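You operate a simulated robot arm through the tools that you are given. There is no shell and no other tool. Be economical: measure what you need, move in short steps, check, and stop when the job is done.

You run a simulated two-armed robot. Do the job below in one go: nothing can be reset, and whatever is moved stays where it is left.

## Task
Clear the tape wad from the taper, then run the blue-band box through.
Fine: switch off before you open the lid; wad in the scrap tub, lid shut, taper off at the end.

Only the result counts: the job must be done as asked and must still hold three seconds after the hand-in. Knocking over, shifting, dropping, spilling or breaking anything else fails it. A push-on lid holds only when it is set on centred and level and pressed home; a screw cap is set on level and turned clockwise until tight.

## Robot
Two 7-joint arms with fingered hands on one trunk, on a base that drives. Base frame: it is fixed to the floor where the robot stands at the start and does not move with it; the origin is under the middle of the robot, x ahead of it, y to its left, z up. Units: mm, rad, N and s.
The left shoulder is at the start at [70, 166, 1168], the right one opposite. Places, roughly: scrap tub [900, -300, 800]; taper lid [600, -100, 1000]; taper switch [500, 200, 800]. Payload 4.1 kg a hand.
The TCP of each hand is the grasp point between the finger pads, 32 mm short of the fingertips. In the tool frame z runs along the fingers and y along their closing line. The gripper opens to 108 mm. The gripper's body begins 38 mm behind the TCP. The gripper is a hand of 4 fingers: y runs from the thumb to the fingers, the wrist lies at [-16, -108, -186] in the tool frame, and closing takes about 1.5 s.
Orientation is told as [roll, pitch, yaw] about the base's x, y, z axes, in that order, counted from this pose: with the fingers straight down and the wrist toward the robot, the tool's x, y and z point along [0, 1, 0], [1, 0, 0] and [0, 0, -1] of the base frame.

## Interface
- The arms move only by the tool move_arm. It takes "left_targets", "right_targets" or both (then of equal length, played together; a hand with none holds still); each is a list of rows, each a list of 7 numbers: the opening, from 0 (shut) to 1 (fully open), then the shift along the tool's x, y, z in mm, then the turn, a rotation vector about the tool's x, y, z in rad. In form: [[hand, x, y, z, rx, ry, rz], ...]. A call has 1 to 10 rows; each row is the pose to reach, as a shift and turn from the pose commanded when the call began, along the tool's axes at that moment. Rows are played at 5 a second. More than 50 mm and 0.15 rad between two rows, or a gripper value outside its range, and nothing of the call is played. A pose out of reach is approached as far as the arm can. The call stops where the force on the tool passes 40 N (or 10 N more than at its start, if that is more) or the arm is blocked; 0.2 s more then pass. The fingers move at their own pace (about 45 mm/s each) and stop on an object; they squeeze with about 26 N. The grip force told is the motor's: it shows also when the fingers shut on nothing. Time passes only in rows, and 0.2 s behind the last, so rows that repeat a pose let the fingers close. The reply holds the time, the measured pose of the TCP, the force on the tool along the base axes, the opening and the grip force, in the units named above and with some noise, with the torque about the TCP (base axes, N m) and any sound that the robot's microphone picked up.
- Cameras (640 x 400 px; columns grow to the right, rows downward): "scene" is now at [140.2, -3.3, 1401.3]; the picture's right is [-0.02, -1.00, 0.00], its down [-0.52, 0.01, -0.85] and it looks along [0.85, -0.02, -0.52] (base axes); focal length 215 px, centre (320, 200). "left" rides on the left gripper at [-64, -93, -132] in its tool frame; the picture's right is [-0.80, -0.28, 0.53], its down [0.55, -0.71, 0.45] and it looks along [0.25, 0.65, 0.72] (tool axes); focal length 247 px, centre (320, 200). "right" rides on the right gripper at [64, -93, -132] in its tool frame; the picture's right is [-0.80, 0.28, -0.53], its down [-0.55, -0.71, 0.45] and it looks along [-0.25, 0.65, 0.72] (tool axes); focal length 247 px, centre (320, 200). There is no depth. A picture from a camera that has moved, and an enlarged one, comes with that camera's place and axes in the base frame and with its lens.
- capture(camera): a new picture of that camera. It takes no simulated time.
- raise_lower(by): slides the trunk up (or, below 0, down) by that many mm; the arms and the scene camera ride with it, the base frame stays. It gives what a move gives, with no picture.
- drive_base(legs): drives the robot by 1 to 6 legs, each [ahead, left, turn to the left] in mm, mm and rad, along the robot's own axes; the way and the turn of a leg run together, so that a leg with both is an arc; at most 1500 mm and 3.142 rad a leg. The arms and the cameras ride along, it lands a little off, and it stops where it bumps. It gives what a move gives.
- preshape(shape, hand): the hand has 4 fingers and takes this shape, open, in about a second: jaw (thumb against the fingers, like two jaws); tri (thumb and two fingers); tip (a fingertip pinch); poke (one finger out to press); point (the index stretched); flat (the hand flat); cup (the hand cupped); fist (a fist). The gripper value then closes the fingers along that shape, each until it touches; the sizes above hold for jaw. It gives what a move gives, with no picture.
- head_to(pan, tilt): turns the head with the scene camera to pan (to the left, within 1.501 rad either way) and tilt (down, from -0.506 to 1.204), counted from straight ahead of the robot. It gives what a move gives.
- enlarge(camera, box): a new picture of the part [left, top, right, bottom] of that camera's present view, enlarged. It takes no simulated time.
- finish_job(): hands the job in; it is judged then, once.

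Go step by step. Nothing tells you exact positions but the pictures and the camera data: compare them with the known pose of the tool, close in by small moves and look again before you grip or let go. The budget is 120 turns and 92 pictures, counting those below and the enlarged ones. Unless the task says otherwise, let go and move clear before handing in, and close with one line.

The tools are called as a command line: name --argument value ..., lists and objects as JSON in quotes. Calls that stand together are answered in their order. move_arm: Moves the arms, as the interface text tells. Its arguments: {"type":"object","properties":{"left_targets":{"type":"array","items":{"type":"array","items":{"type":"number"}}},"right_targets":{"type":"array","items":{"type":"array","items":{"type":"number"}}}},"required":[]} The other tools are called the same way: raise_lower (by) slides the trunk up or down; preshape (shape, hand) gives the hand a shape; drive_base (legs) drives the base; head_to (pan, tilt) turns the head that bears the scene camera; capture (camera) takes a picture; enlarge (camera, box) takes an enlarged picture of a part of a camera's view; finish_job () hands the job in.

At the start:

```text
time: 0.0
left_eef_pos: [600.9, 244.5, 1282.0]
left_tool_rot: [0.0, 0.0, 0.0]
left_contact_force: [0.2, 0.3, -0.1]
left_moment: [0.01, 0.0, 0.0]
left_finger_gap: 107.6
left_finger_force: 0.2
left_shape: jaw
right_eef_pos: [617.6, -268.0, 1343.6]
right_tool_rot: [0.001, -0.002, 0.0]
right_contact_force: [0.1, 0.0, -0.2]
right_moment: [-0.07, -0.01, -0.04]
right_finger_gap: 107.8
right_finger_force: 0.0
right_shape: jaw
trunk travel left (down, up): [-675.0, 265.0]
robot x, y, heading: [2.6, 0.6, 0.003]
head pan, tilt: [-0.024, 0.545]
```

scene: 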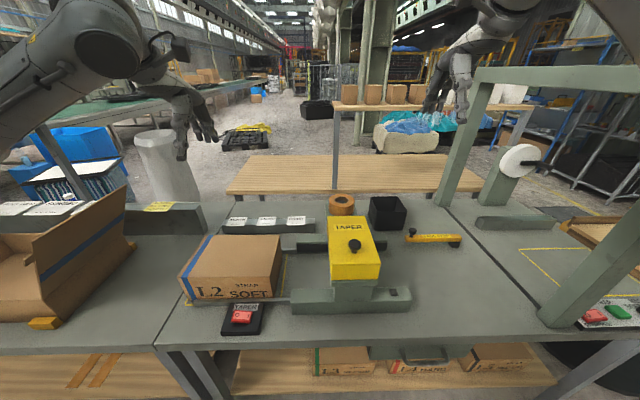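
right: 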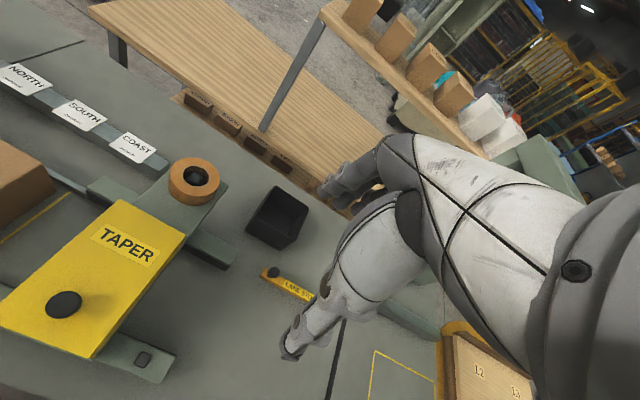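
left: 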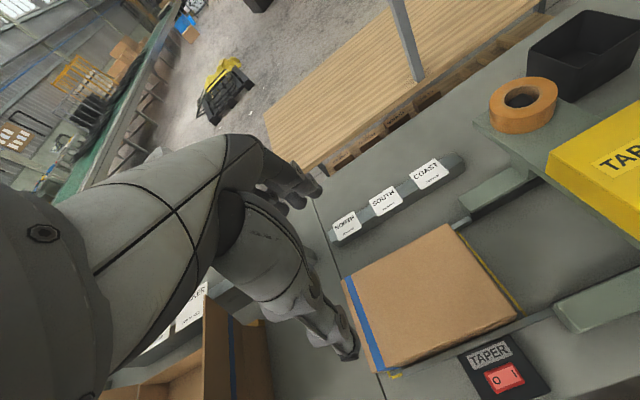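

I see the taper with its yellow lid and knob, a closed box with a blue edge on its in-feed, a TAPER rocker switch in front, and a black tub behind. I'll look closer at each before moving.

enlarge --camera "scene" --box '[160, 180, 480, 380]'

enlarge --camera "scene" --box '[0, 180, 200, 340]'

enlarge --camera "left" --box '[320, 200, 640, 400]'

enlarge --camera "right" --box '[0, 140, 320, 400]'

```text
2.00 times, centred on (320, 280) of scene
camera zoom: at [140.2, -3.3, 1401.3], right [-0.02, -1.0, 0.0], down [-0.52, 0.01, -0.85], along [0.85, -0.02, -0.52], focal length 431 px, centre (320, 40)
```

zoom: 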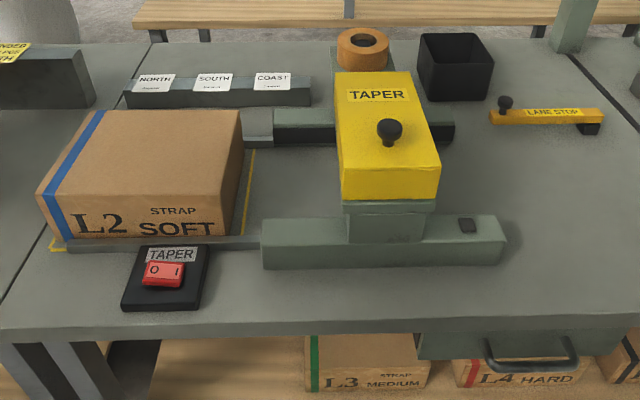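

```text
2.50 times, centred on (100, 260) of scene
camera zoom: at [140.2, -3.3, 1401.3], right [-0.02, -1.0, 0.0], down [-0.52, 0.01, -0.85], along [0.85, -0.02, -0.52], focal length 539 px, centre (870, 50)
```

zoom: 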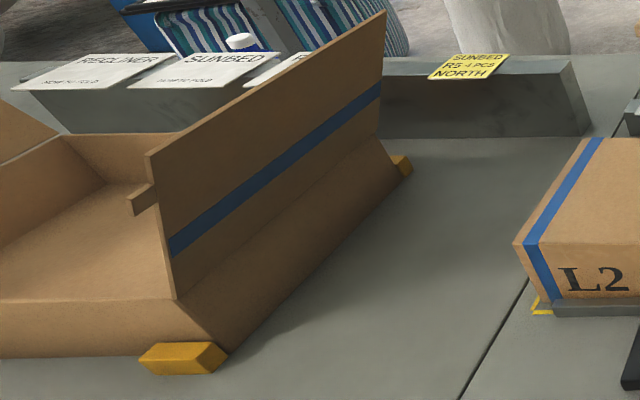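

```text
2.00 times, centred on (480, 300) of left
camera zoom: at [508.4, 180.0, 1413.6], right [-0.28, -0.8, -0.53], down [-0.71, 0.55, -0.45], along [0.65, 0.25, -0.72], focal length 494 px, centre (0, 0)
```

zoom: 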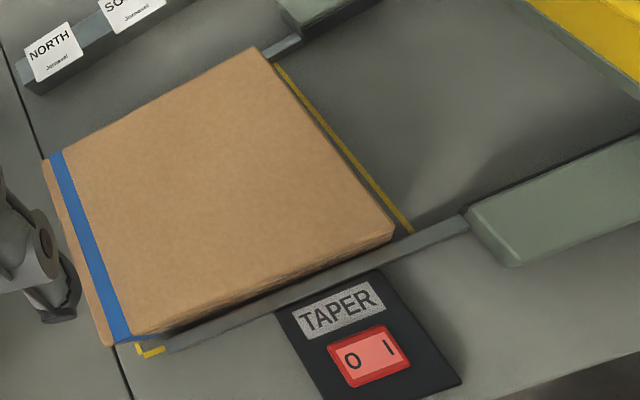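

```text
1.54 times, centred on (160, 270) of right
camera zoom: at [524.6, -205.3, 1474.6], right [0.28, -0.8, 0.53], down [-0.71, -0.55, -0.45], along [0.65, -0.25, -0.72], focal length 380 px, centre (566, 92)
```

zoom: 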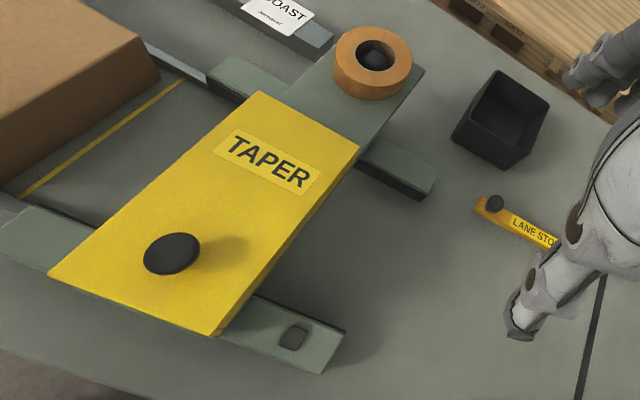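

The taper switch rocker is lit (0 left, 1 right) at about [478, 200, 830], the lid knob at about [542, -98, 1023], and the tub around [925, -315]. First I'll shape the left hand to poke and bring it above the "0" side.

preshape --shape "poke" --hand "left"

move_arm --left_targets '[[1, -5, -25, 40, 0, 0, 0], [1, -10, -50, 80, 0, 0, 0], [1, -15, -75, 115, 0, 0, 0], [1, -20, -95, 155, 0, 0, 0], [1, -25, -110, 195, 0, 0, 0], [1, -28, -118, 235, 0, 0, 0], [1, -30, -123, 275, 0, 0, 0], [1, -30, -123, 310, 0, 0, 0]]'

capture --camera "left"

enlarge --camera "scene" --box '[120, 180, 360, 340]'

```text
time: 0.9
left_eef_pos: [599.6, 244.1, 1281.7]
left_tool_rot: [0.0, -0.001, -0.001]
left_contact_force: [0.5, -1.0, -0.4]
left_moment: [0.0, 0.01, -0.02]
left_finger_gap: 0.1
left_finger_force: 0.0
left_shape: poke
right_eef_pos: [617.3, -268.8, 1344.3]
right_tool_rot: [-0.001, -0.001, 0.0]
right_contact_force: [0.0, -0.3, 0.8]
right_moment: [0.0, -0.01, 0.02]
right_finger_gap: 108.0
right_finger_force: 0.1
right_shape: jaw
trunk travel left (down, up): [-675.0, 265.0]
robot x, y, heading: [0.6, -2.4, 0.001]
head pan, tilt: [-0.024, 0.545]
```

```text
time: 2.7
left_eef_pos: [508.9, 212.3, 961.5]
left_tool_rot: [0.0, -0.002, 0.001]
left_contact_force: [0.4, 0.7, -0.6]
left_moment: [-0.01, 0.0, -0.01]
left_finger_gap: 0.2
left_finger_force: 0.0
left_shape: poke
left hand out of reach, approached as far as the arm can: row 4, 5, 6, 7, 8
right_eef_pos: [615.9, -269.2, 1343.7]
right_tool_rot: [-0.001, 0.001, -0.001]
right_contact_force: [-0.3, -1.0, 0.6]
right_moment: [-0.01, 0.0, 0.02]
right_finger_gap: 107.8
right_finger_force: 0.1
right_shape: jaw
trunk travel left (down, up): [-675.0, 265.0]
robot x, y, heading: [-0.1, 0.8, -0.0]
head pan, tilt: [-0.024, 0.545]
```

```text
84 pictures are left
camera left: at [416.0, 148.5, 1093.5], right [-0.28, -0.8, -0.53], down [-0.71, 0.55, -0.45], along [0.65, 0.25, -0.72], focal length 247 px, centre (320, 200)
```

left: 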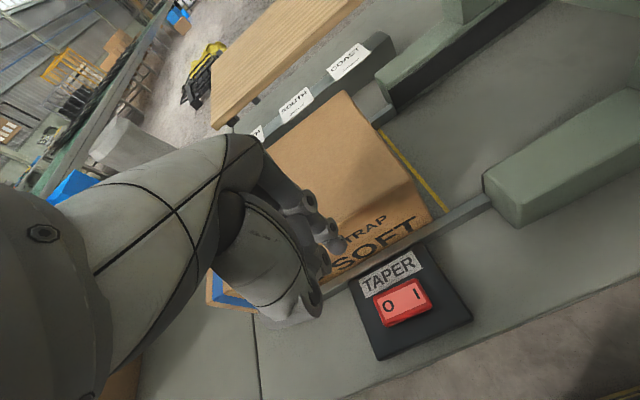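

```text
2.50 times, centred on (240, 260) of scene
camera zoom: at [139.0, -3.3, 1401.6], right [-0.02, -1.0, 0.0], down [-0.52, 0.01, -0.86], along [0.86, -0.02, -0.52], focal length 539 px, centre (520, 50)
```

zoom: 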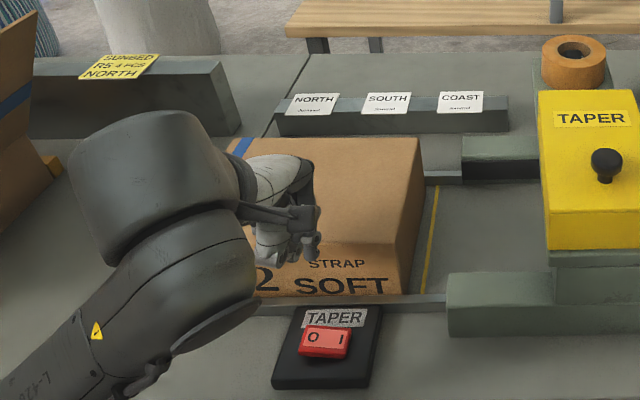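

The arm was folded too far for that height, so I'll lift the hand and lower the trunk to bring the shoulders nearer the work.

move_arm --left_targets '[[1, 0, 10, -40, 0, 0, 0], [1, 0, 20, -80, 0, 0, 0], [1, 0, 20, -120, 0, 0, 0], [1, 0, 20, -160, 0, 0, 0], [1, 0, 20, -200, 0, 0, 0]]'

raise_lower --by -200

capture --camera "scene"

enlarge --camera "left" --box '[160, 160, 480, 360]'

```text
time: 3.9
left_eef_pos: [530.6, 213.7, 1161.8]
left_tool_rot: [0.0, 0.001, -0.002]
left_contact_force: [0.2, -0.8, -0.4]
left_moment: [0.02, 0.01, 0.04]
left_finger_gap: 0.0
left_finger_force: 0.0
left_shape: poke
right_eef_pos: [615.2, -269.4, 1343.1]
right_tool_rot: [0.002, -0.001, 0.001]
right_contact_force: [-0.8, 0.3, -0.5]
right_moment: [0.0, -0.01, -0.04]
right_finger_gap: 107.5
right_finger_force: 0.0
right_shape: jaw
trunk travel left (down, up): [-675.0, 265.0]
robot x, y, heading: [-4.6, 1.1, 0.001]
head pan, tilt: [-0.024, 0.545]
```

```text
time: 6.1
left_eef_pos: [531.1, 214.2, 961.3]
left_tool_rot: [-0.003, -0.001, -0.001]
left_contact_force: [1.3, 0.8, -0.7]
left_moment: [0.01, 0.02, -0.02]
left_finger_gap: 0.0
left_finger_force: 0.1
left_shape: poke
right_eef_pos: [617.0, -268.7, 1143.2]
right_tool_rot: [-0.002, -0.001, 0.001]
right_contact_force: [-0.4, 1.2, -0.7]
right_moment: [-0.01, 0.02, 0.01]
right_finger_gap: 107.7
right_finger_force: 0.0
right_shape: jaw
trunk travel left (down, up): [-475.0, 465.0]
robot x, y, heading: [2.2, -0.6, 0.0]
head pan, tilt: [-0.024, 0.545]
```

```text
82 pictures are left
camera scene: at [139.9, -3.2, 1201.4], right [-0.02, -1.0, 0.0], down [-0.52, 0.01, -0.86], along [0.85, -0.02, -0.52], focal length 215 px, centre (320, 200)
```

scene: 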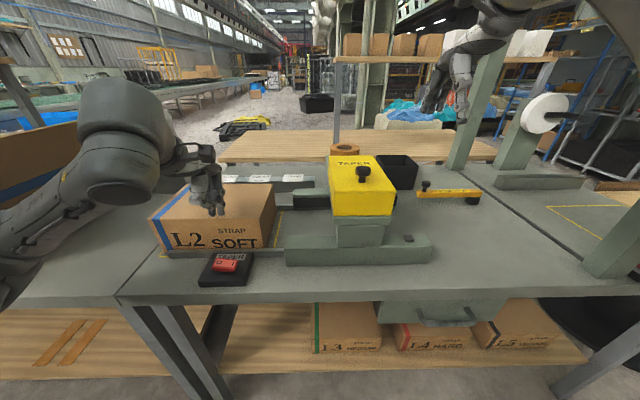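

```text
2.00 times, centred on (320, 260) of left
camera zoom: at [438.8, 149.1, 1092.5], right [-0.28, -0.8, -0.53], down [-0.71, 0.55, -0.45], along [0.65, 0.25, -0.72], focal length 494 px, centre (320, 80)
```

zoom: 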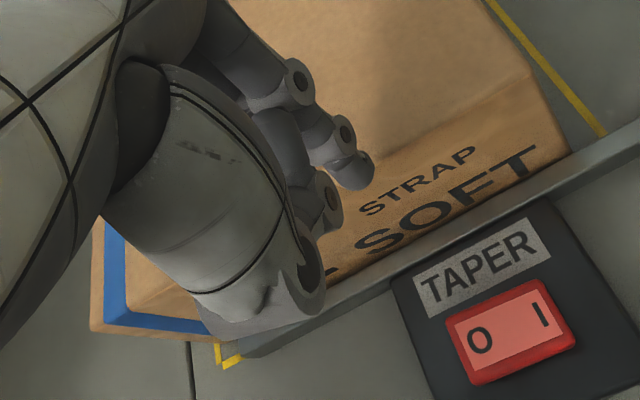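

The poke finger's tip is about at TCP + 31 mm, and the "0" end of the rocker is at about [481, 214, 828]. I'll go above it.

move_arm --left_targets '[[0, 4, -25, 10, 0, 0, 0], [0, 6, -50, 30, 0, 0, 0], [0, 6, -50, 60, 0, 0, 0], [0, 6, -50, 80, 0, 0, 0]]'

enlarge --camera "left" --box '[200, 160, 440, 310]'

enlarge --camera "scene" --box '[160, 190, 320, 290]'

```text
time: 7.1
left_eef_pos: [519.7, 219.0, 888.7]
left_tool_rot: [0.0, -0.003, 0.0]
left_contact_force: [-17.4, -0.5, 7.7]
left_moment: [0.07, -0.62, 0.13]
left_finger_gap: 0.2
left_finger_force: 0.0
left_shape: poke
left hand out of reach, approached as far as the arm can: row 2, 3, 4
right_eef_pos: [614.9, -269.5, 1145.6]
right_tool_rot: [0.0, -0.002, 0.002]
right_contact_force: [0.0, -0.1, 0.0]
right_moment: [0.01, -0.07, -0.04]
right_finger_gap: 107.6
right_finger_force: 0.0
right_shape: jaw
trunk travel left (down, up): [-475.0, 465.0]
robot x, y, heading: [0.6, -0.7, -0.0]
head pan, tilt: [-0.024, 0.545]
```

```text
2.67 times, centred on (320, 235) of left
camera zoom: at [428.0, 155.1, 1019.6], right [-0.28, -0.8, -0.53], down [-0.7, 0.55, -0.45], along [0.65, 0.25, -0.72], focal length 659 px, centre (320, 107)
```

zoom: 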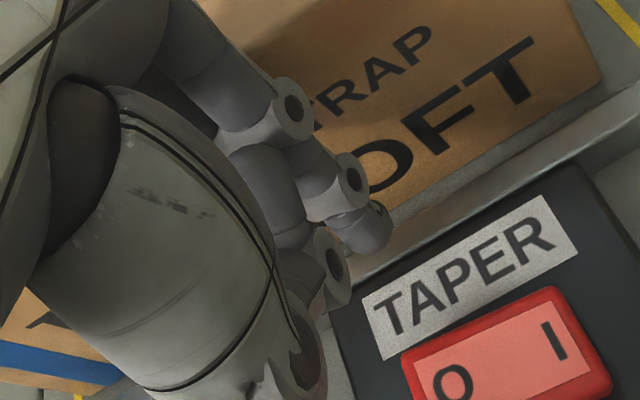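

```text
4.00 times, centred on (240, 240) of scene
camera zoom: at [136.9, -3.4, 1201.8], right [-0.02, -1.0, 0.0], down [-0.52, 0.01, -0.86], along [0.86, -0.02, -0.52], focal length 862 px, centre (640, 40)
```

zoom: 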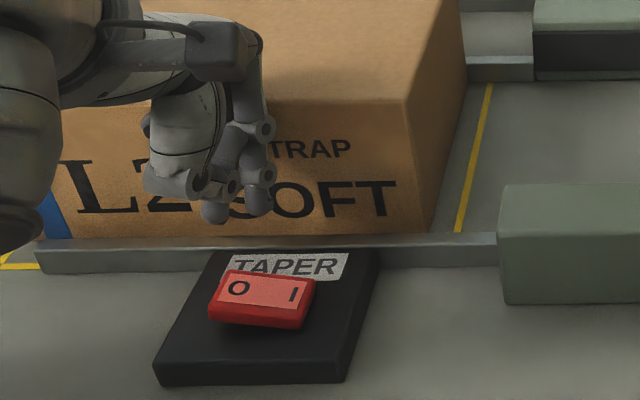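

The hand is too close to the body to fold back and is brushing the box front. I'll lift it off, then back the base away a bit to give the arm room.

move_arm --left_targets '[[0, 0, -3, -20, 0, 0, 0], [0, 0, 0, -60, 0, 0, 0], [0, 0, 0, -100, 0, 0, 0], [0, 0, 0, -130, 0, 0, 0]]'

drive_base --legs '[[-150, 0, 0]]'

capture --camera "scene"

```text
time: 8.1
left_eef_pos: [522.3, 220.7, 1017.8]
left_tool_rot: [0.001, 0.0, 0.0]
left_contact_force: [-0.1, 0.2, -0.1]
left_moment: [0.02, 0.01, 0.03]
left_finger_gap: 0.0
left_finger_force: 0.1
left_shape: poke
right_eef_pos: [616.9, -269.6, 1142.9]
right_tool_rot: [0.0, -0.001, 0.001]
right_contact_force: [-0.1, -0.4, -0.9]
right_moment: [-0.01, -0.01, -0.03]
right_finger_gap: 108.0
right_finger_force: 0.1
right_shape: jaw
trunk travel left (down, up): [-475.0, 465.0]
robot x, y, heading: [0.8, -2.0, 0.0]
head pan, tilt: [-0.024, 0.545]
```

```text
time: 9.4
left_eef_pos: [373.7, 220.5, 1017.6]
left_tool_rot: [0.0, -0.001, 0.0]
left_contact_force: [-0.2, 0.3, 1.1]
left_moment: [0.02, -0.03, -0.02]
left_finger_gap: 0.0
left_finger_force: 0.1
left_shape: poke
right_eef_pos: [464.6, -270.4, 1144.2]
right_tool_rot: [0.0, 0.0, -0.001]
right_contact_force: [0.0, 0.8, -1.0]
right_moment: [-0.03, -0.03, 0.01]
right_finger_gap: 107.6
right_finger_force: 0.1
right_shape: jaw
trunk travel left (down, up): [-475.0, 465.0]
robot x, y, heading: [-147.2, -0.6, 0.002]
head pan, tilt: [-0.024, 0.545]
```

```text
78 pictures are left
camera scene: at [-10.7, -3.4, 1201.5], right [-0.03, -1.0, 0.0], down [-0.52, 0.01, -0.86], along [0.86, -0.02, -0.52], focal length 215 px, centre (320, 200)
```

scene: 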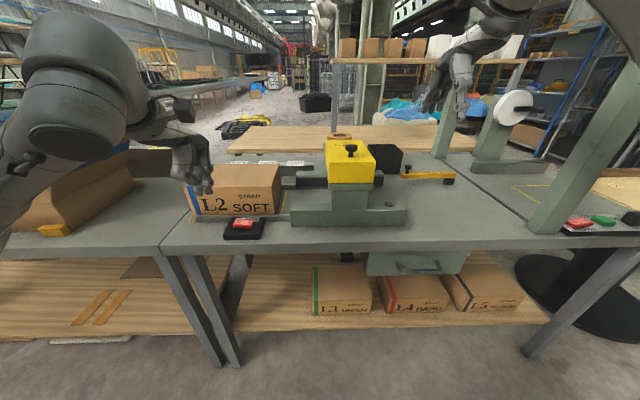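

Now there is room: I'll come in above the "0" end of the switch.

move_arm --left_targets '[[0, 0, 40, 15, 0, 0, 0], [0, -1, 75, 40, 0, 0, 0], [0, -2, 103, 75, 0, 0, 0], [0, -2, 105, 110, 0, 0, 0], [0, -2, 105, 125, 0, 0, 0]]'

enlarge --camera "left" --box '[240, 180, 480, 330]'

enlarge --camera "scene" --box '[160, 150, 320, 250]'

```text
time: 10.6
left_eef_pos: [480.2, 218.6, 891.6]
left_tool_rot: [0.001, 0.0, -0.003]
left_contact_force: [0.2, 0.7, -0.3]
left_moment: [-0.02, -0.01, -0.02]
left_finger_gap: 0.0
left_finger_force: 0.1
left_shape: poke
right_eef_pos: [467.2, -269.9, 1143.6]
right_tool_rot: [0.0, 0.0, -0.001]
right_contact_force: [-0.2, -0.1, -0.4]
right_moment: [-0.01, 0.02, 0.01]
right_finger_gap: 107.7
right_finger_force: 0.0
right_shape: jaw
trunk travel left (down, up): [-475.0, 465.0]
robot x, y, heading: [-151.3, -1.2, -0.007]
head pan, tilt: [-0.024, 0.545]
```

```text
2.67 times, centred on (360, 255) of left
camera zoom: at [387.7, 154.1, 1022.2], right [-0.29, -0.8, -0.53], down [-0.7, 0.55, -0.45], along [0.65, 0.25, -0.72], focal length 659 px, centre (213, 53)
```

zoom: 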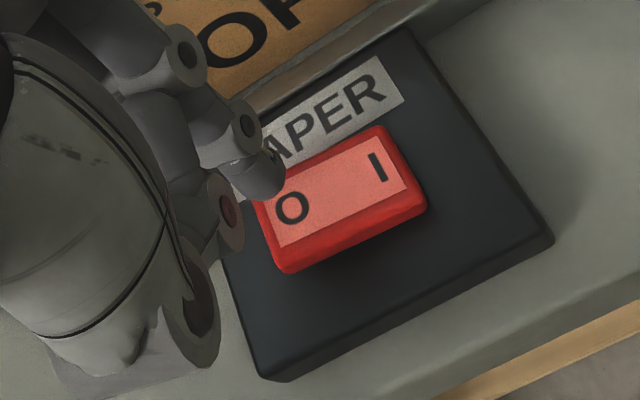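

```text
4.00 times, centred on (240, 200) of scene
camera zoom: at [-9.1, -3.4, 1201.3], right [-0.03, -1.0, 0.0], down [-0.52, 0.01, -0.85], along [0.85, -0.02, -0.52], focal length 862 px, centre (640, 200)
```

zoom: 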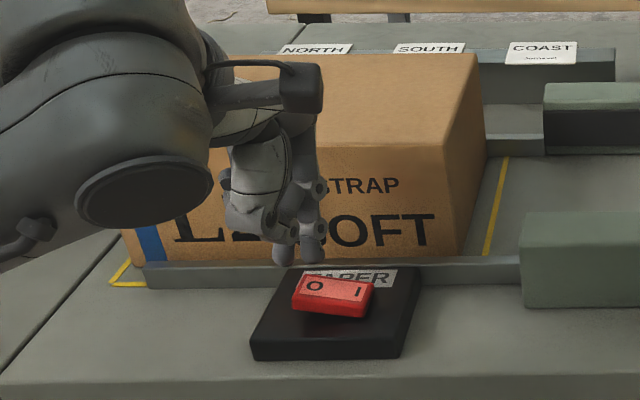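

The fingertip is at about [480, 211, 860], nearly above the "0". I'll press down in small steps.

move_arm --left_targets '[[0, 4, 2, 12, 0, 0, 0], [0, 4, 2, 22, 0, 0, 0], [0, 4, 2, 30, 0, 0, 0], [0, 4, 2, 36, 0, 0, 0], [0, 4, 2, 42, 0, 0, 0]]'

enlarge --camera "scene" --box '[160, 150, 320, 250]'

```text
time: 11.7
left_eef_pos: [483.4, 222.1, 865.5]
left_tool_rot: [-0.006, -0.024, 0.0]
left_contact_force: [-3.2, 1.6, 18.1]
left_moment: [-0.13, 0.19, -0.08]
left_finger_gap: 0.0
left_finger_force: 0.0
left_shape: poke
right_eef_pos: [466.2, -271.0, 1143.3]
right_tool_rot: [0.002, 0.0, -0.001]
right_contact_force: [0.5, -0.1, -0.7]
right_moment: [0.02, 0.03, 0.01]
right_finger_gap: 107.6
right_finger_force: 0.1
right_shape: jaw
trunk travel left (down, up): [-475.0, 465.0]
robot x, y, heading: [-147.1, 0.4, -0.001]
head pan, tilt: [-0.024, 0.545]
stopped in row 5 (left hand): the force on the tool passed its limit (the readings are from after the stop); the commanded pose is now the measured one
```

```text
4.00 times, centred on (240, 200) of scene
camera zoom: at [-10.2, -3.7, 1201.4], right [-0.03, -1.0, 0.0], down [-0.52, 0.01, -0.86], along [0.86, -0.02, -0.52], focal length 862 px, centre (640, 200)
```

zoom: 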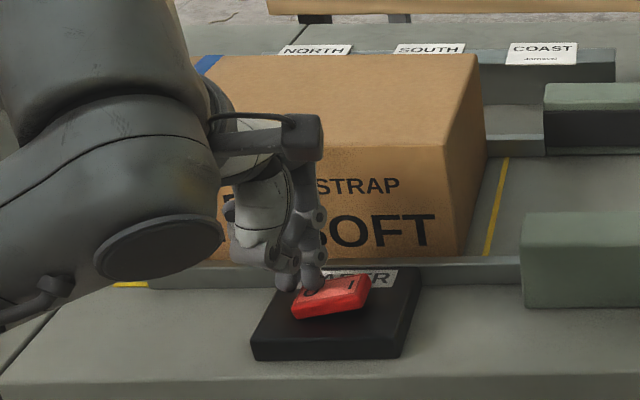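

The rocker has tipped to "0". I'll lift off and verify.

move_arm --left_targets '[[0, 0, 0, -30, 0, 0, 0], [0, 0, 0, -70, 0, 0, 0], [0, 0, -20, -110, 0, 0, 0], [0, 20, -60, -140, 0, 0, 0], [0, 40, -100, -160, 0, 0, 0]]'

enlarge --camera "scene" --box '[160, 120, 480, 320]'

capture --camera "right"

```text
refused: row 4 steps farther than a row can; nothing moved
```

```text
2.00 times, centred on (320, 220) of scene
camera zoom: at [-10.2, -3.7, 1201.4], right [-0.03, -1.0, 0.0], down [-0.52, 0.01, -0.86], along [0.86, -0.02, -0.52], focal length 431 px, centre (320, 160)
```

zoom: 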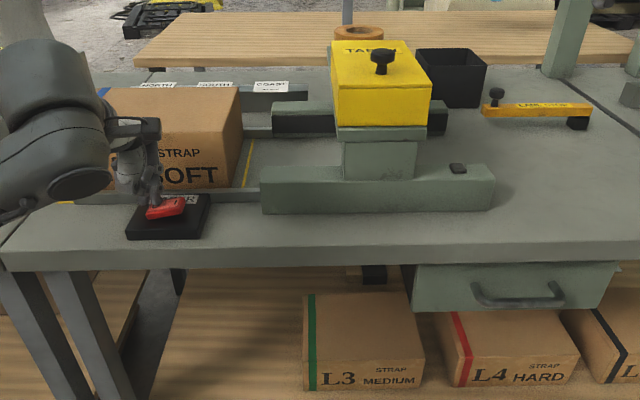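

```text
73 pictures are left
camera right: at [373.8, -206.5, 1275.0], right [0.28, -0.8, 0.53], down [-0.71, -0.55, -0.45], along [0.65, -0.25, -0.72], focal length 247 px, centre (320, 200)
```

right: 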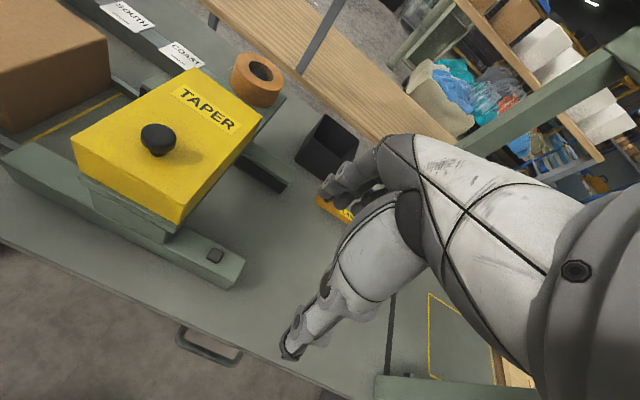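

Switch is off. I'll raise the left hand, reset it to jaw, and carry it toward the lid knob; the right hand (nearer the tub) will take the wad.

move_arm --left_targets '[[0, 0, 0, -30, 0, 0, 0], [0, 0, 0, -75, 0, 0, 0], [0, 0, -10, -120, 0, 0, 0], [0, 0, -20, -165, 0, 0, 0], [0, 0, -20, -210, 0, 0, 0], [0, -40, -10, -225, 0, 0, 0], [0, -85, 0, -225, 0, 0, 0]]'

preshape --hand "left" --shape "jaw"

enlarge --camera "scene" --box '[160, 120, 480, 320]'

capture --camera "left"

```text
time: 13.2
left_eef_pos: [479.8, 140.3, 1088.9]
left_tool_rot: [-0.003, -0.016, 0.001]
left_contact_force: [-0.7, -0.2, -0.6]
left_moment: [0.02, 0.01, 0.01]
left_finger_gap: 0.0
left_finger_force: 0.1
left_shape: poke
right_eef_pos: [466.8, -271.3, 1143.1]
right_tool_rot: [0.003, -0.001, -0.002]
right_contact_force: [-0.3, -0.5, 0.2]
right_moment: [0.01, -0.03, -0.01]
right_finger_gap: 107.7
right_finger_force: 0.1
right_shape: jaw
trunk travel left (down, up): [-475.0, 465.0]
robot x, y, heading: [-151.5, -3.6, -0.001]
head pan, tilt: [-0.024, 0.545]
```

```text
time: 14.2
left_eef_pos: [480.8, 140.0, 1088.6]
left_tool_rot: [-0.004, -0.017, 0.001]
left_contact_force: [0.4, 0.1, 0.4]
left_moment: [0.01, -0.02, 0.0]
left_finger_gap: 107.9
left_finger_force: 0.0
left_shape: jaw
right_eef_pos: [467.4, -270.7, 1143.3]
right_tool_rot: [0.001, 0.0, -0.002]
right_contact_force: [0.6, -0.5, -0.3]
right_moment: [0.02, -0.02, -0.02]
right_finger_gap: 107.5
right_finger_force: 0.1
right_shape: jaw
trunk travel left (down, up): [-475.0, 465.0]
robot x, y, heading: [-150.5, -5.2, -0.006]
head pan, tilt: [-0.024, 0.545]
```

```text
2.00 times, centred on (320, 220) of scene
camera zoom: at [-9.3, -3.5, 1201.3], right [-0.03, -1.0, 0.0], down [-0.52, 0.01, -0.85], along [0.85, -0.02, -0.52], focal length 431 px, centre (320, 160)
```

zoom: 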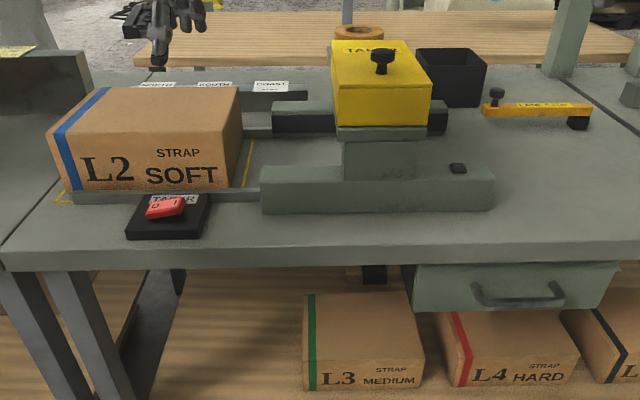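

```text
71 pictures are left
camera left: at [386.1, 77.1, 1219.1], right [-0.27, -0.8, -0.53], down [-0.7, 0.55, -0.46], along [0.66, 0.25, -0.71], focal length 247 px, centre (320, 200)
```

left: 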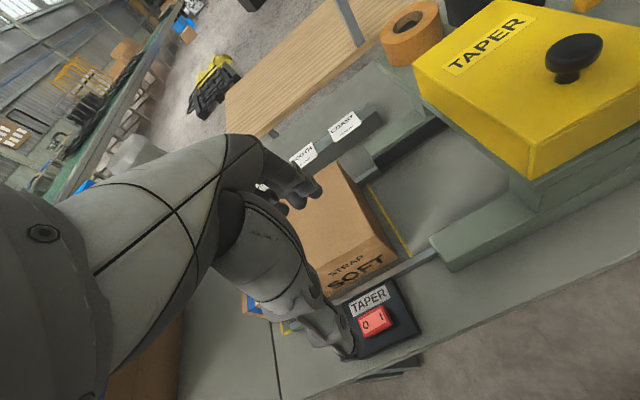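

Left hand is open at [481, 140, 1089]; knob at about [542, -98, 1026], lid top near z=1000. Moving above the knob with clearance.

move_arm --left_targets '[[1, -40, 10, -5, 0, 0, 0], [1, -85, 20, -5, 0, 0, 0], [1, -130, 30, -5, 0, 0, 0], [1, -175, 40, -5, 0, 0, 0], [1, -215, 50, -5, 0, 0, 0], [1, -238, 61, -5, 0, 0, 0]]'

enlarge --camera "left" --box '[160, 140, 480, 340]'

enlarge --camera "scene" --box '[240, 80, 480, 230]'

capture --camera "right"

```text
time: 15.6
left_eef_pos: [541.2, -98.1, 1094.5]
left_tool_rot: [-0.003, -0.015, 0.001]
left_contact_force: [-0.1, 0.2, -0.1]
left_moment: [0.03, 0.0, -0.01]
left_finger_gap: 107.5
left_finger_force: 0.0
left_shape: jaw
right_eef_pos: [467.6, -270.2, 1144.9]
right_tool_rot: [0.002, -0.001, -0.002]
right_contact_force: [0.7, -0.4, -0.3]
right_moment: [0.03, 0.01, 0.0]
right_finger_gap: 107.6
right_finger_force: 0.1
right_shape: jaw
trunk travel left (down, up): [-475.0, 465.0]
robot x, y, heading: [-148.8, 0.8, -0.003]
head pan, tilt: [-0.024, 0.545]
```

```text
2.00 times, centred on (320, 240) of left
camera zoom: at [447.9, -161.7, 1225.4], right [-0.27, -0.8, -0.54], down [-0.7, 0.55, -0.46], along [0.66, 0.25, -0.71], focal length 494 px, centre (320, 120)
```

zoom: 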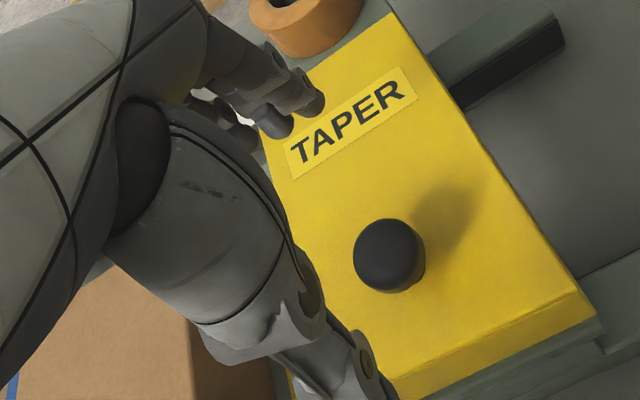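

```text
2.67 times, centred on (360, 155) of scene
camera zoom: at [-9.3, -4.2, 1201.3], right [-0.03, -1.0, 0.0], down [-0.52, 0.01, -0.85], along [0.85, -0.02, -0.52], focal length 574 px, centre (213, 320)
```

zoom: 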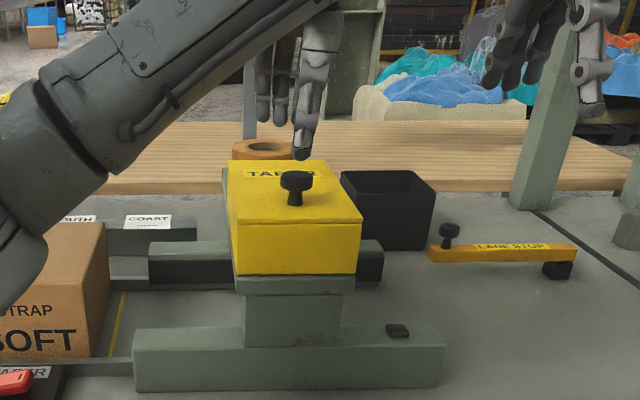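

```text
68 pictures are left
camera right: at [374.7, -207.1, 1274.5], right [0.28, -0.8, 0.53], down [-0.71, -0.55, -0.45], along [0.65, -0.25, -0.72], focal length 247 px, centre (320, 200)
```

right: 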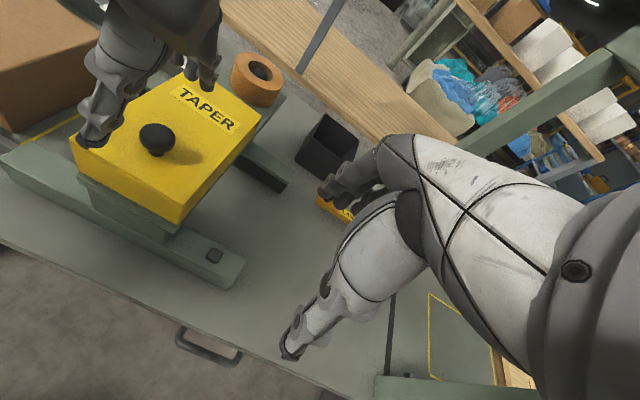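

The knob is right under the TCP. Lower to z≈1038 and close.

move_arm --left_targets '[[0.8, -1, 0, 25, 0, 0, 0], [0.7, -1, 0, 50, 0, 0, 0], [0.6, -1, 0, 56, 0, 0, 0], [0, -1, 0, 56, 0, 0, 0], [0, -1, 0, 56, 0, 0, 0], [0, -1, 0, 56, 0, 0, 0], [0, -1, 0, 56, 0, 0, 0], [0, -1, 0, 56, 0, 0, 0]]'

enlarge --camera "left" --box '[160, 140, 480, 340]'

enlarge --camera "scene" --box '[240, 80, 480, 230]'

```text
time: 17.4
left_eef_pos: [540.6, -99.2, 1039.1]
left_tool_rot: [-0.005, -0.015, 0.003]
left_contact_force: [-1.7, 2.0, 0.1]
left_moment: [0.08, -0.11, 0.0]
left_finger_gap: 19.9
left_finger_force: 26.4
left_shape: jaw
right_eef_pos: [467.4, -269.7, 1143.9]
right_tool_rot: [-0.001, 0.0, 0.0]
right_contact_force: [0.1, 0.1, 0.1]
right_moment: [0.0, 0.01, 0.01]
right_finger_gap: 107.6
right_finger_force: 0.1
right_shape: jaw
trunk travel left (down, up): [-475.0, 465.0]
robot x, y, heading: [-146.5, 2.5, 0.001]
head pan, tilt: [-0.024, 0.545]
```

```text
2.00 times, centred on (320, 240) of left
camera zoom: at [447.5, -162.1, 1169.6], right [-0.27, -0.8, -0.53], down [-0.7, 0.55, -0.46], along [0.66, 0.25, -0.71], focal length 494 px, centre (320, 120)
```

zoom: 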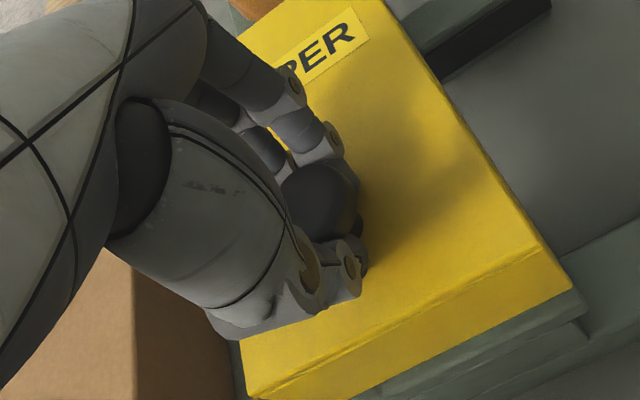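

```text
2.67 times, centred on (360, 155) of scene
camera zoom: at [-9.5, -3.1, 1201.3], right [-0.03, -1.0, 0.0], down [-0.52, 0.01, -0.85], along [0.85, -0.02, -0.52], focal length 574 px, centre (213, 320)
```

zoom: 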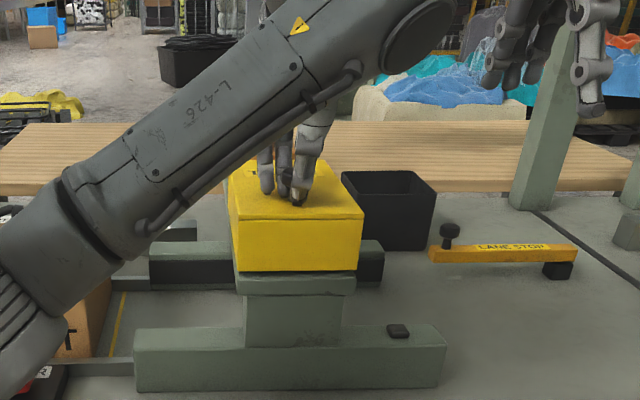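

Knob is gripped. I'll test with a small lift that tilts about a rear hinge, to learn how the lid is held.

move_arm --left_targets '[[0, 0, 0, -5, 0.03, 0, 0], [0, 0, 1, -10, 0.06, 0, 0], [0, 0, 1, -16, 0.1, 0, 0]]'

enlarge --camera "scene" --box '[280, 120, 440, 220]'

enlarge --camera "right" --box '[0, 20, 320, 220]'

```text
time: 18.1
left_eef_pos: [545.3, -97.5, 1052.4]
left_tool_rot: [-0.002, 0.089, 0.001]
left_contact_force: [12.8, 4.0, -5.5]
left_moment: [0.29, -0.49, 0.0]
left_finger_gap: 19.9
left_finger_force: 25.8
left_shape: jaw
right_eef_pos: [470.0, -269.4, 1142.2]
right_tool_rot: [0.0, 0.004, -0.003]
right_contact_force: [0.0, -0.4, -0.2]
right_moment: [0.02, -0.01, 0.02]
right_finger_gap: 107.7
right_finger_force: 0.1
right_shape: jaw
trunk travel left (down, up): [-475.0, 465.0]
robot x, y, heading: [-150.0, 1.7, -0.001]
head pan, tilt: [-0.024, 0.545]
```

```text
4.00 times, centred on (360, 170) of scene
camera zoom: at [-6.4, -2.7, 1200.8], right [-0.03, -1.0, 0.0], down [-0.52, 0.01, -0.85], along [0.85, -0.02, -0.52], focal length 862 px, centre (160, 320)
```

zoom: 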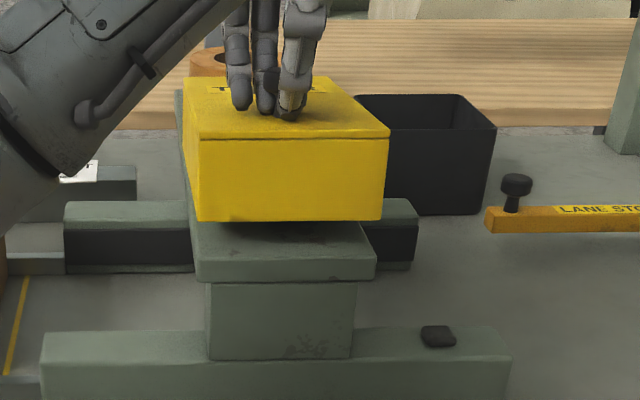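

```text
2.00 times, centred on (160, 120) of right
camera zoom: at [377.8, -205.4, 1273.4], right [0.28, -0.8, 0.53], down [-0.71, -0.55, -0.45], along [0.65, -0.25, -0.72], focal length 494 px, centre (640, 360)
```

zoom: 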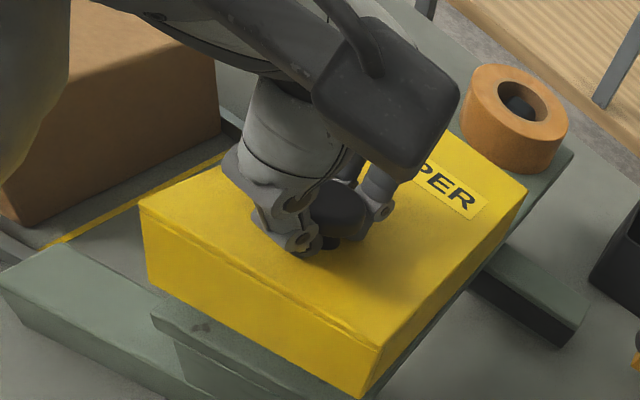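

The whole yellow cover hinges at the rear with a low hinge line, so it swings up and back. A grip with the closing line across (along y) will let the knob pivot in the fingers, so I'll set it down, let go, and turn the hand a quarter.

move_arm --left_targets '[[0, 0, -1, 6, -0.04, 0, 0], [0, 0, -3, 15, -0.1, 0, 0], [0.5, 0, -3, 15, -0.1, 0, 0], [0.6, 0, -3, 15, -0.1, 0, 0], [0.6, 0, -3, -10, -0.1, 0, 0], [0.6, 0, -3, -45, -0.1, 0, 0]]'

preshape --hand "left" --shape "tip"

move_arm --left_targets '[[1, 0, 0, 0, 0, 0, 0.14], [1, 0, 0, 0, 0, 0, 0.28], [1, 0, 0, 0, 0, 0, 0.42], [1, 0, 0, 0, 0, 0, 0.56], [1, 0, 0, 0, 0, 0, 0.7], [1, 0, 0, 0, 0, 0, 0.84], [1, 0, 0, 0, 0, 0, 0.98], [1, 0, 0, 0, 0, 0, 1.12], [1, 0, 0, 0, 0, 0, 1.26], [1, 0, 0, 0, 0, 0, 1.4]]'

capture --camera "scene"

enlarge --camera "left" --box '[160, 140, 480, 340]'

```text
time: 19.6
left_eef_pos: [541.9, -100.8, 1102.0]
left_tool_rot: [-0.003, -0.016, -0.001]
left_contact_force: [0.1, 0.0, -0.2]
left_moment: [0.04, 0.0, 0.0]
left_finger_gap: 64.3
left_finger_force: 0.1
left_shape: jaw
right_eef_pos: [465.2, -270.4, 1144.2]
right_tool_rot: [0.003, 0.002, -0.002]
right_contact_force: [-1.0, -0.5, 0.3]
right_moment: [-0.02, -0.01, 0.03]
right_finger_gap: 107.6
right_finger_force: 0.1
right_shape: jaw
trunk travel left (down, up): [-475.0, 465.0]
robot x, y, heading: [-150.6, -3.8, -0.004]
head pan, tilt: [-0.024, 0.545]
```

```text
time: 20.4
left_eef_pos: [543.2, -99.8, 1101.3]
left_tool_rot: [-0.004, -0.017, 0.002]
left_contact_force: [-0.2, 0.2, -0.1]
left_moment: [0.02, 0.0, -0.01]
left_finger_gap: 107.9
left_finger_force: 0.1
left_shape: tip
right_eef_pos: [466.8, -270.9, 1143.1]
right_tool_rot: [0.0, 0.0, -0.002]
right_contact_force: [-0.1, 0.0, 0.6]
right_moment: [-0.01, 0.02, -0.02]
right_finger_gap: 107.9
right_finger_force: 0.0
right_shape: jaw
trunk travel left (down, up): [-475.0, 465.0]
robot x, y, heading: [-148.0, -2.4, -0.005]
head pan, tilt: [-0.024, 0.545]
```

```text
time: 22.6
left_eef_pos: [543.3, -100.2, 1099.0]
left_tool_rot: [0.015, -0.007, -1.401]
left_contact_force: [0.6, -0.3, -0.6]
left_moment: [0.0, 0.04, -0.03]
left_finger_gap: 107.8
left_finger_force: 0.1
left_shape: tip
right_eef_pos: [467.3, -269.6, 1143.8]
right_tool_rot: [0.003, -0.001, -0.001]
right_contact_force: [-0.4, 0.0, -0.3]
right_moment: [-0.05, 0.0, 0.03]
right_finger_gap: 107.7
right_finger_force: 0.1
right_shape: jaw
trunk travel left (down, up): [-475.0, 465.0]
robot x, y, heading: [-146.9, -0.9, -0.004]
head pan, tilt: [-0.024, 0.545]
```

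```text
63 pictures are left
camera scene: at [-9.4, -3.6, 1201.3], right [-0.03, -1.0, 0.0], down [-0.52, 0.01, -0.85], along [0.85, -0.02, -0.52], focal length 215 px, centre (320, 200)
```

scene: 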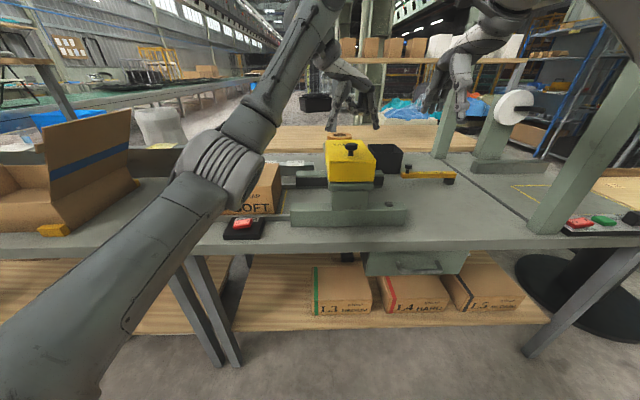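

```text
2.00 times, centred on (320, 240) of left
camera zoom: at [462.9, -18.5, 1229.3], right [-0.83, 0.14, -0.55], down [0.43, 0.79, -0.44], along [0.37, -0.6, -0.71], focal length 494 px, centre (320, 120)
```

zoom: 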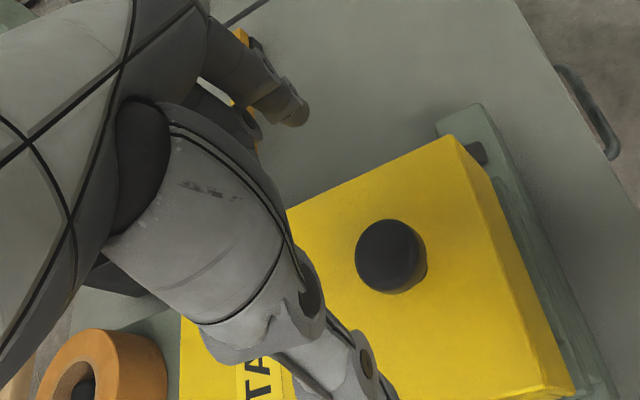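

The quarter turn works and the knob is still under the hand. Finishing the turn and descending to the knob.

move_arm --left_targets '[[1, 0, 0, 15, 0, 0, 0.1], [1, 0, 0, 40, 0, 0, 0.17], [0.7, 0, 0, 57, 0, 0, 0.17], [0.5, 0, 0, 57, 0, 0, 0.17], [0.4, 0, 0, 57, 0, 0, 0.17]]'

enlarge --camera "left" --box '[160, 140, 480, 340]'

enlarge --camera "scene" --box '[280, 100, 440, 200]'

```text
time: 23.9
left_eef_pos: [544.8, -100.4, 1041.7]
left_tool_rot: [0.016, -0.002, -1.57]
left_contact_force: [0.4, 0.2, -0.2]
left_moment: [0.02, 0.03, -0.02]
left_finger_gap: 44.3
left_finger_force: 0.0
left_shape: tip
right_eef_pos: [467.2, -269.6, 1144.3]
right_tool_rot: [0.0, -0.001, 0.0]
right_contact_force: [-0.2, -0.5, 0.7]
right_moment: [0.03, -0.01, 0.02]
right_finger_gap: 107.5
right_finger_force: 0.1
right_shape: jaw
trunk travel left (down, up): [-475.0, 465.0]
robot x, y, heading: [-147.0, -1.1, 0.0]
head pan, tilt: [-0.024, 0.545]
```

```text
2.00 times, centred on (320, 240) of left
camera zoom: at [479.1, -6.6, 1171.7], right [-0.79, 0.28, -0.55], down [0.55, 0.7, -0.44], along [0.26, -0.65, -0.71], focal length 494 px, centre (320, 120)
```

zoom: 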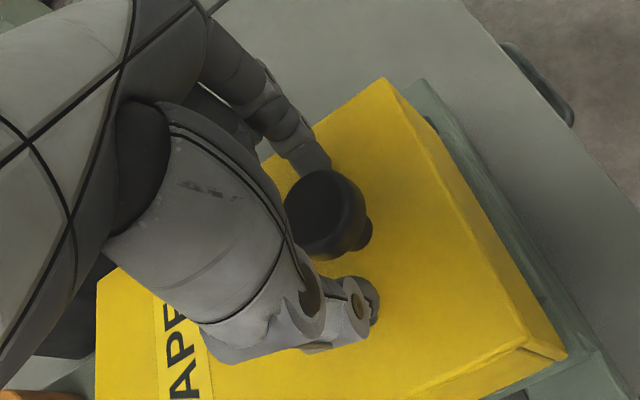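

```text
4.00 times, centred on (360, 150) of scene
camera zoom: at [-9.2, -3.4, 1201.3], right [-0.03, -1.0, 0.0], down [-0.52, 0.01, -0.85], along [0.85, -0.02, -0.52], focal length 862 px, centre (160, 400)
```

zoom: 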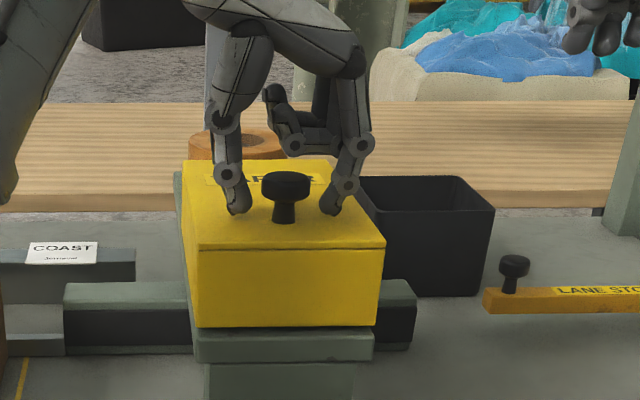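

The fingertips straddle the knob's stem under its cap. I'll close and swing the first 30° along the estimated hinge arc.

move_arm --left_targets '[[0, -3, 0, 0, 0, 0, 0], [0, -3, 0, 0, 0, 0, 0], [0, -3, 0, 0, 0, 0, 0], [0, -3, 0, 0, 0, 0, 0], [0, 6, 0, -13, 0, -0.044, 0], [0, 16, 0, -26, 0, -0.087, 0], [0, 27, 0, -38, 0, -0.13, 0], [0, 39, 0, -48.6, 0, -0.175, 0], [0, 53, 0, -58, 0, -0.218, 0], [0, 66, 0, -67, 0, -0.262, 0]]'

enlarge --camera "scene" --box '[280, 70, 440, 190]'

enlarge --camera "right" --box '[0, 0, 320, 220]'

```text
time: 26.1
left_eef_pos: [521.6, -57.4, 1107.9]
left_tool_rot: [-0.245, -0.004, -1.569]
left_contact_force: [-0.5, -0.6, 0.3]
left_moment: [0.01, -0.03, -0.02]
left_finger_gap: 22.3
left_finger_force: 26.1
left_shape: tip
left hand out of reach, approached as far as the arm can: row 6, 7, 8, 9, 10
right_eef_pos: [463.9, -271.4, 1145.6]
right_tool_rot: [0.002, -0.003, -0.003]
right_contact_force: [-0.7, -0.3, 0.4]
right_moment: [0.0, -0.1, -0.01]
right_finger_gap: 107.8
right_finger_force: 0.2
right_shape: jaw
trunk travel left (down, up): [-475.0, 465.0]
robot x, y, heading: [-151.3, -0.5, -0.005]
head pan, tilt: [-0.024, 0.545]
```

```text
3.33 times, centred on (360, 130) of scene
camera zoom: at [-12.0, -3.8, 1201.7], right [-0.03, -1.0, 0.0], down [-0.52, 0.01, -0.86], along [0.86, -0.02, -0.52], focal length 718 px, centre (187, 433)
```

zoom: 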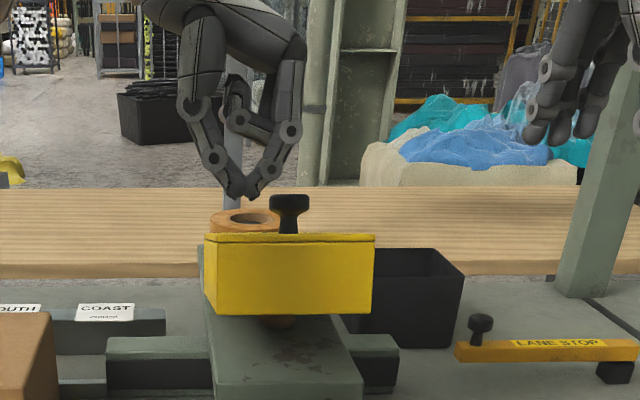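

```text
1.82 times, centred on (160, 110) of right
camera zoom: at [371.5, -206.9, 1276.4], right [0.28, -0.8, 0.53], down [-0.71, -0.55, -0.45], along [0.65, -0.25, -0.72], focal length 449 px, centre (611, 364)
```

zoom: 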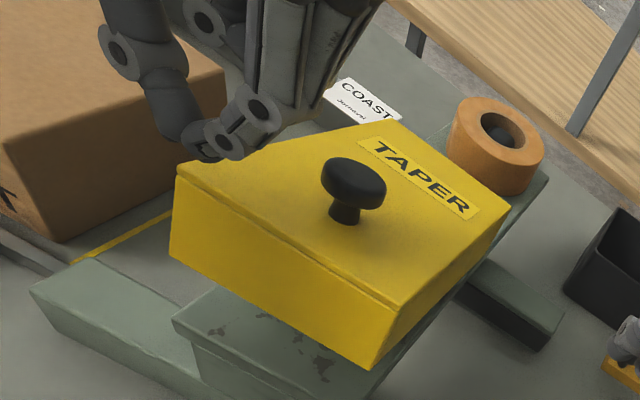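

The arm ran out of reach and slipped off, but the lid stays where it was left, partly raised, so its hinge holds by friction. I'll move the left hand away and use the right hand, fingers tilted forward, under the lid's front edge to push it up.

move_arm --left_targets '[[0.2, 0, -30, -20, 0, 0.05, 0], [0.2, 0, -70, -30, 0, 0.1, 0], [0.2, -10, -115, -30, 0, 0.15, -0.1], [0.2, -20, -160, -30, 0, 0.2, -0.2], [0.2, -30, -200, -30, 0, 0.24, -0.3], [0.2, -40, -240, -30, 0, 0.24, -0.44], [0.2, -50, -280, -30, 0, 0.24, -0.58], [0.2, -60, -300, -30, 0, 0.24, -0.72], [0.2, -70, -310, -30, 0, 0.24, -0.86], [0.2, -80, -310, -30, 0, 0.24, -1.0]]'

capture --camera "scene"

enlarge --camera "scene" --box '[280, 100, 440, 200]'

```text
time: 28.2
left_eef_pos: [456.3, 251.1, 1156.2]
left_tool_rot: [0.067, 0.094, -0.571]
left_contact_force: [0.9, 0.3, 0.2]
left_moment: [0.01, -0.01, 0.01]
left_finger_gap: 21.6
left_finger_force: 0.1
left_shape: tip
right_eef_pos: [465.9, -270.3, 1144.2]
right_tool_rot: [0.002, 0.0, -0.002]
right_contact_force: [-0.5, -0.3, -0.5]
right_moment: [0.0, 0.0, -0.02]
right_finger_gap: 107.9
right_finger_force: 0.1
right_shape: jaw
trunk travel left (down, up): [-475.0, 465.0]
robot x, y, heading: [-152.1, 0.6, -0.003]
head pan, tilt: [-0.024, 0.545]
```

```text
57 pictures are left
camera scene: at [-9.9, -3.6, 1201.4], right [-0.03, -1.0, 0.0], down [-0.52, 0.01, -0.86], along [0.85, -0.02, -0.52], focal length 215 px, centre (320, 200)
```

scene: 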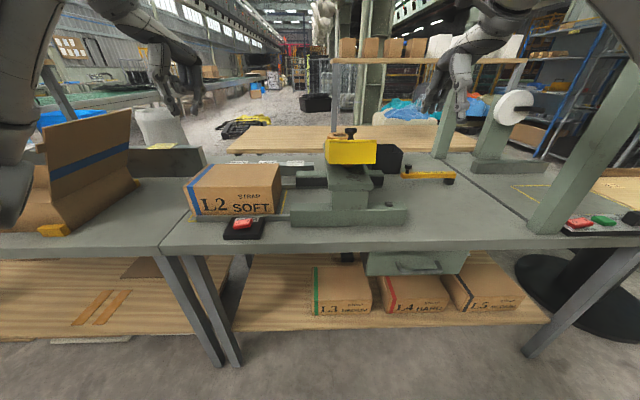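

```text
4.00 times, centred on (360, 150) of scene
camera zoom: at [-9.9, -3.6, 1201.4], right [-0.03, -1.0, 0.0], down [-0.52, 0.01, -0.86], along [0.85, -0.02, -0.52], focal length 862 px, centre (160, 400)
```

zoom: 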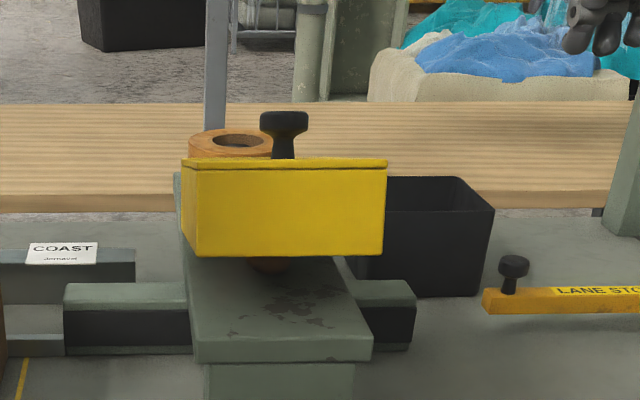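

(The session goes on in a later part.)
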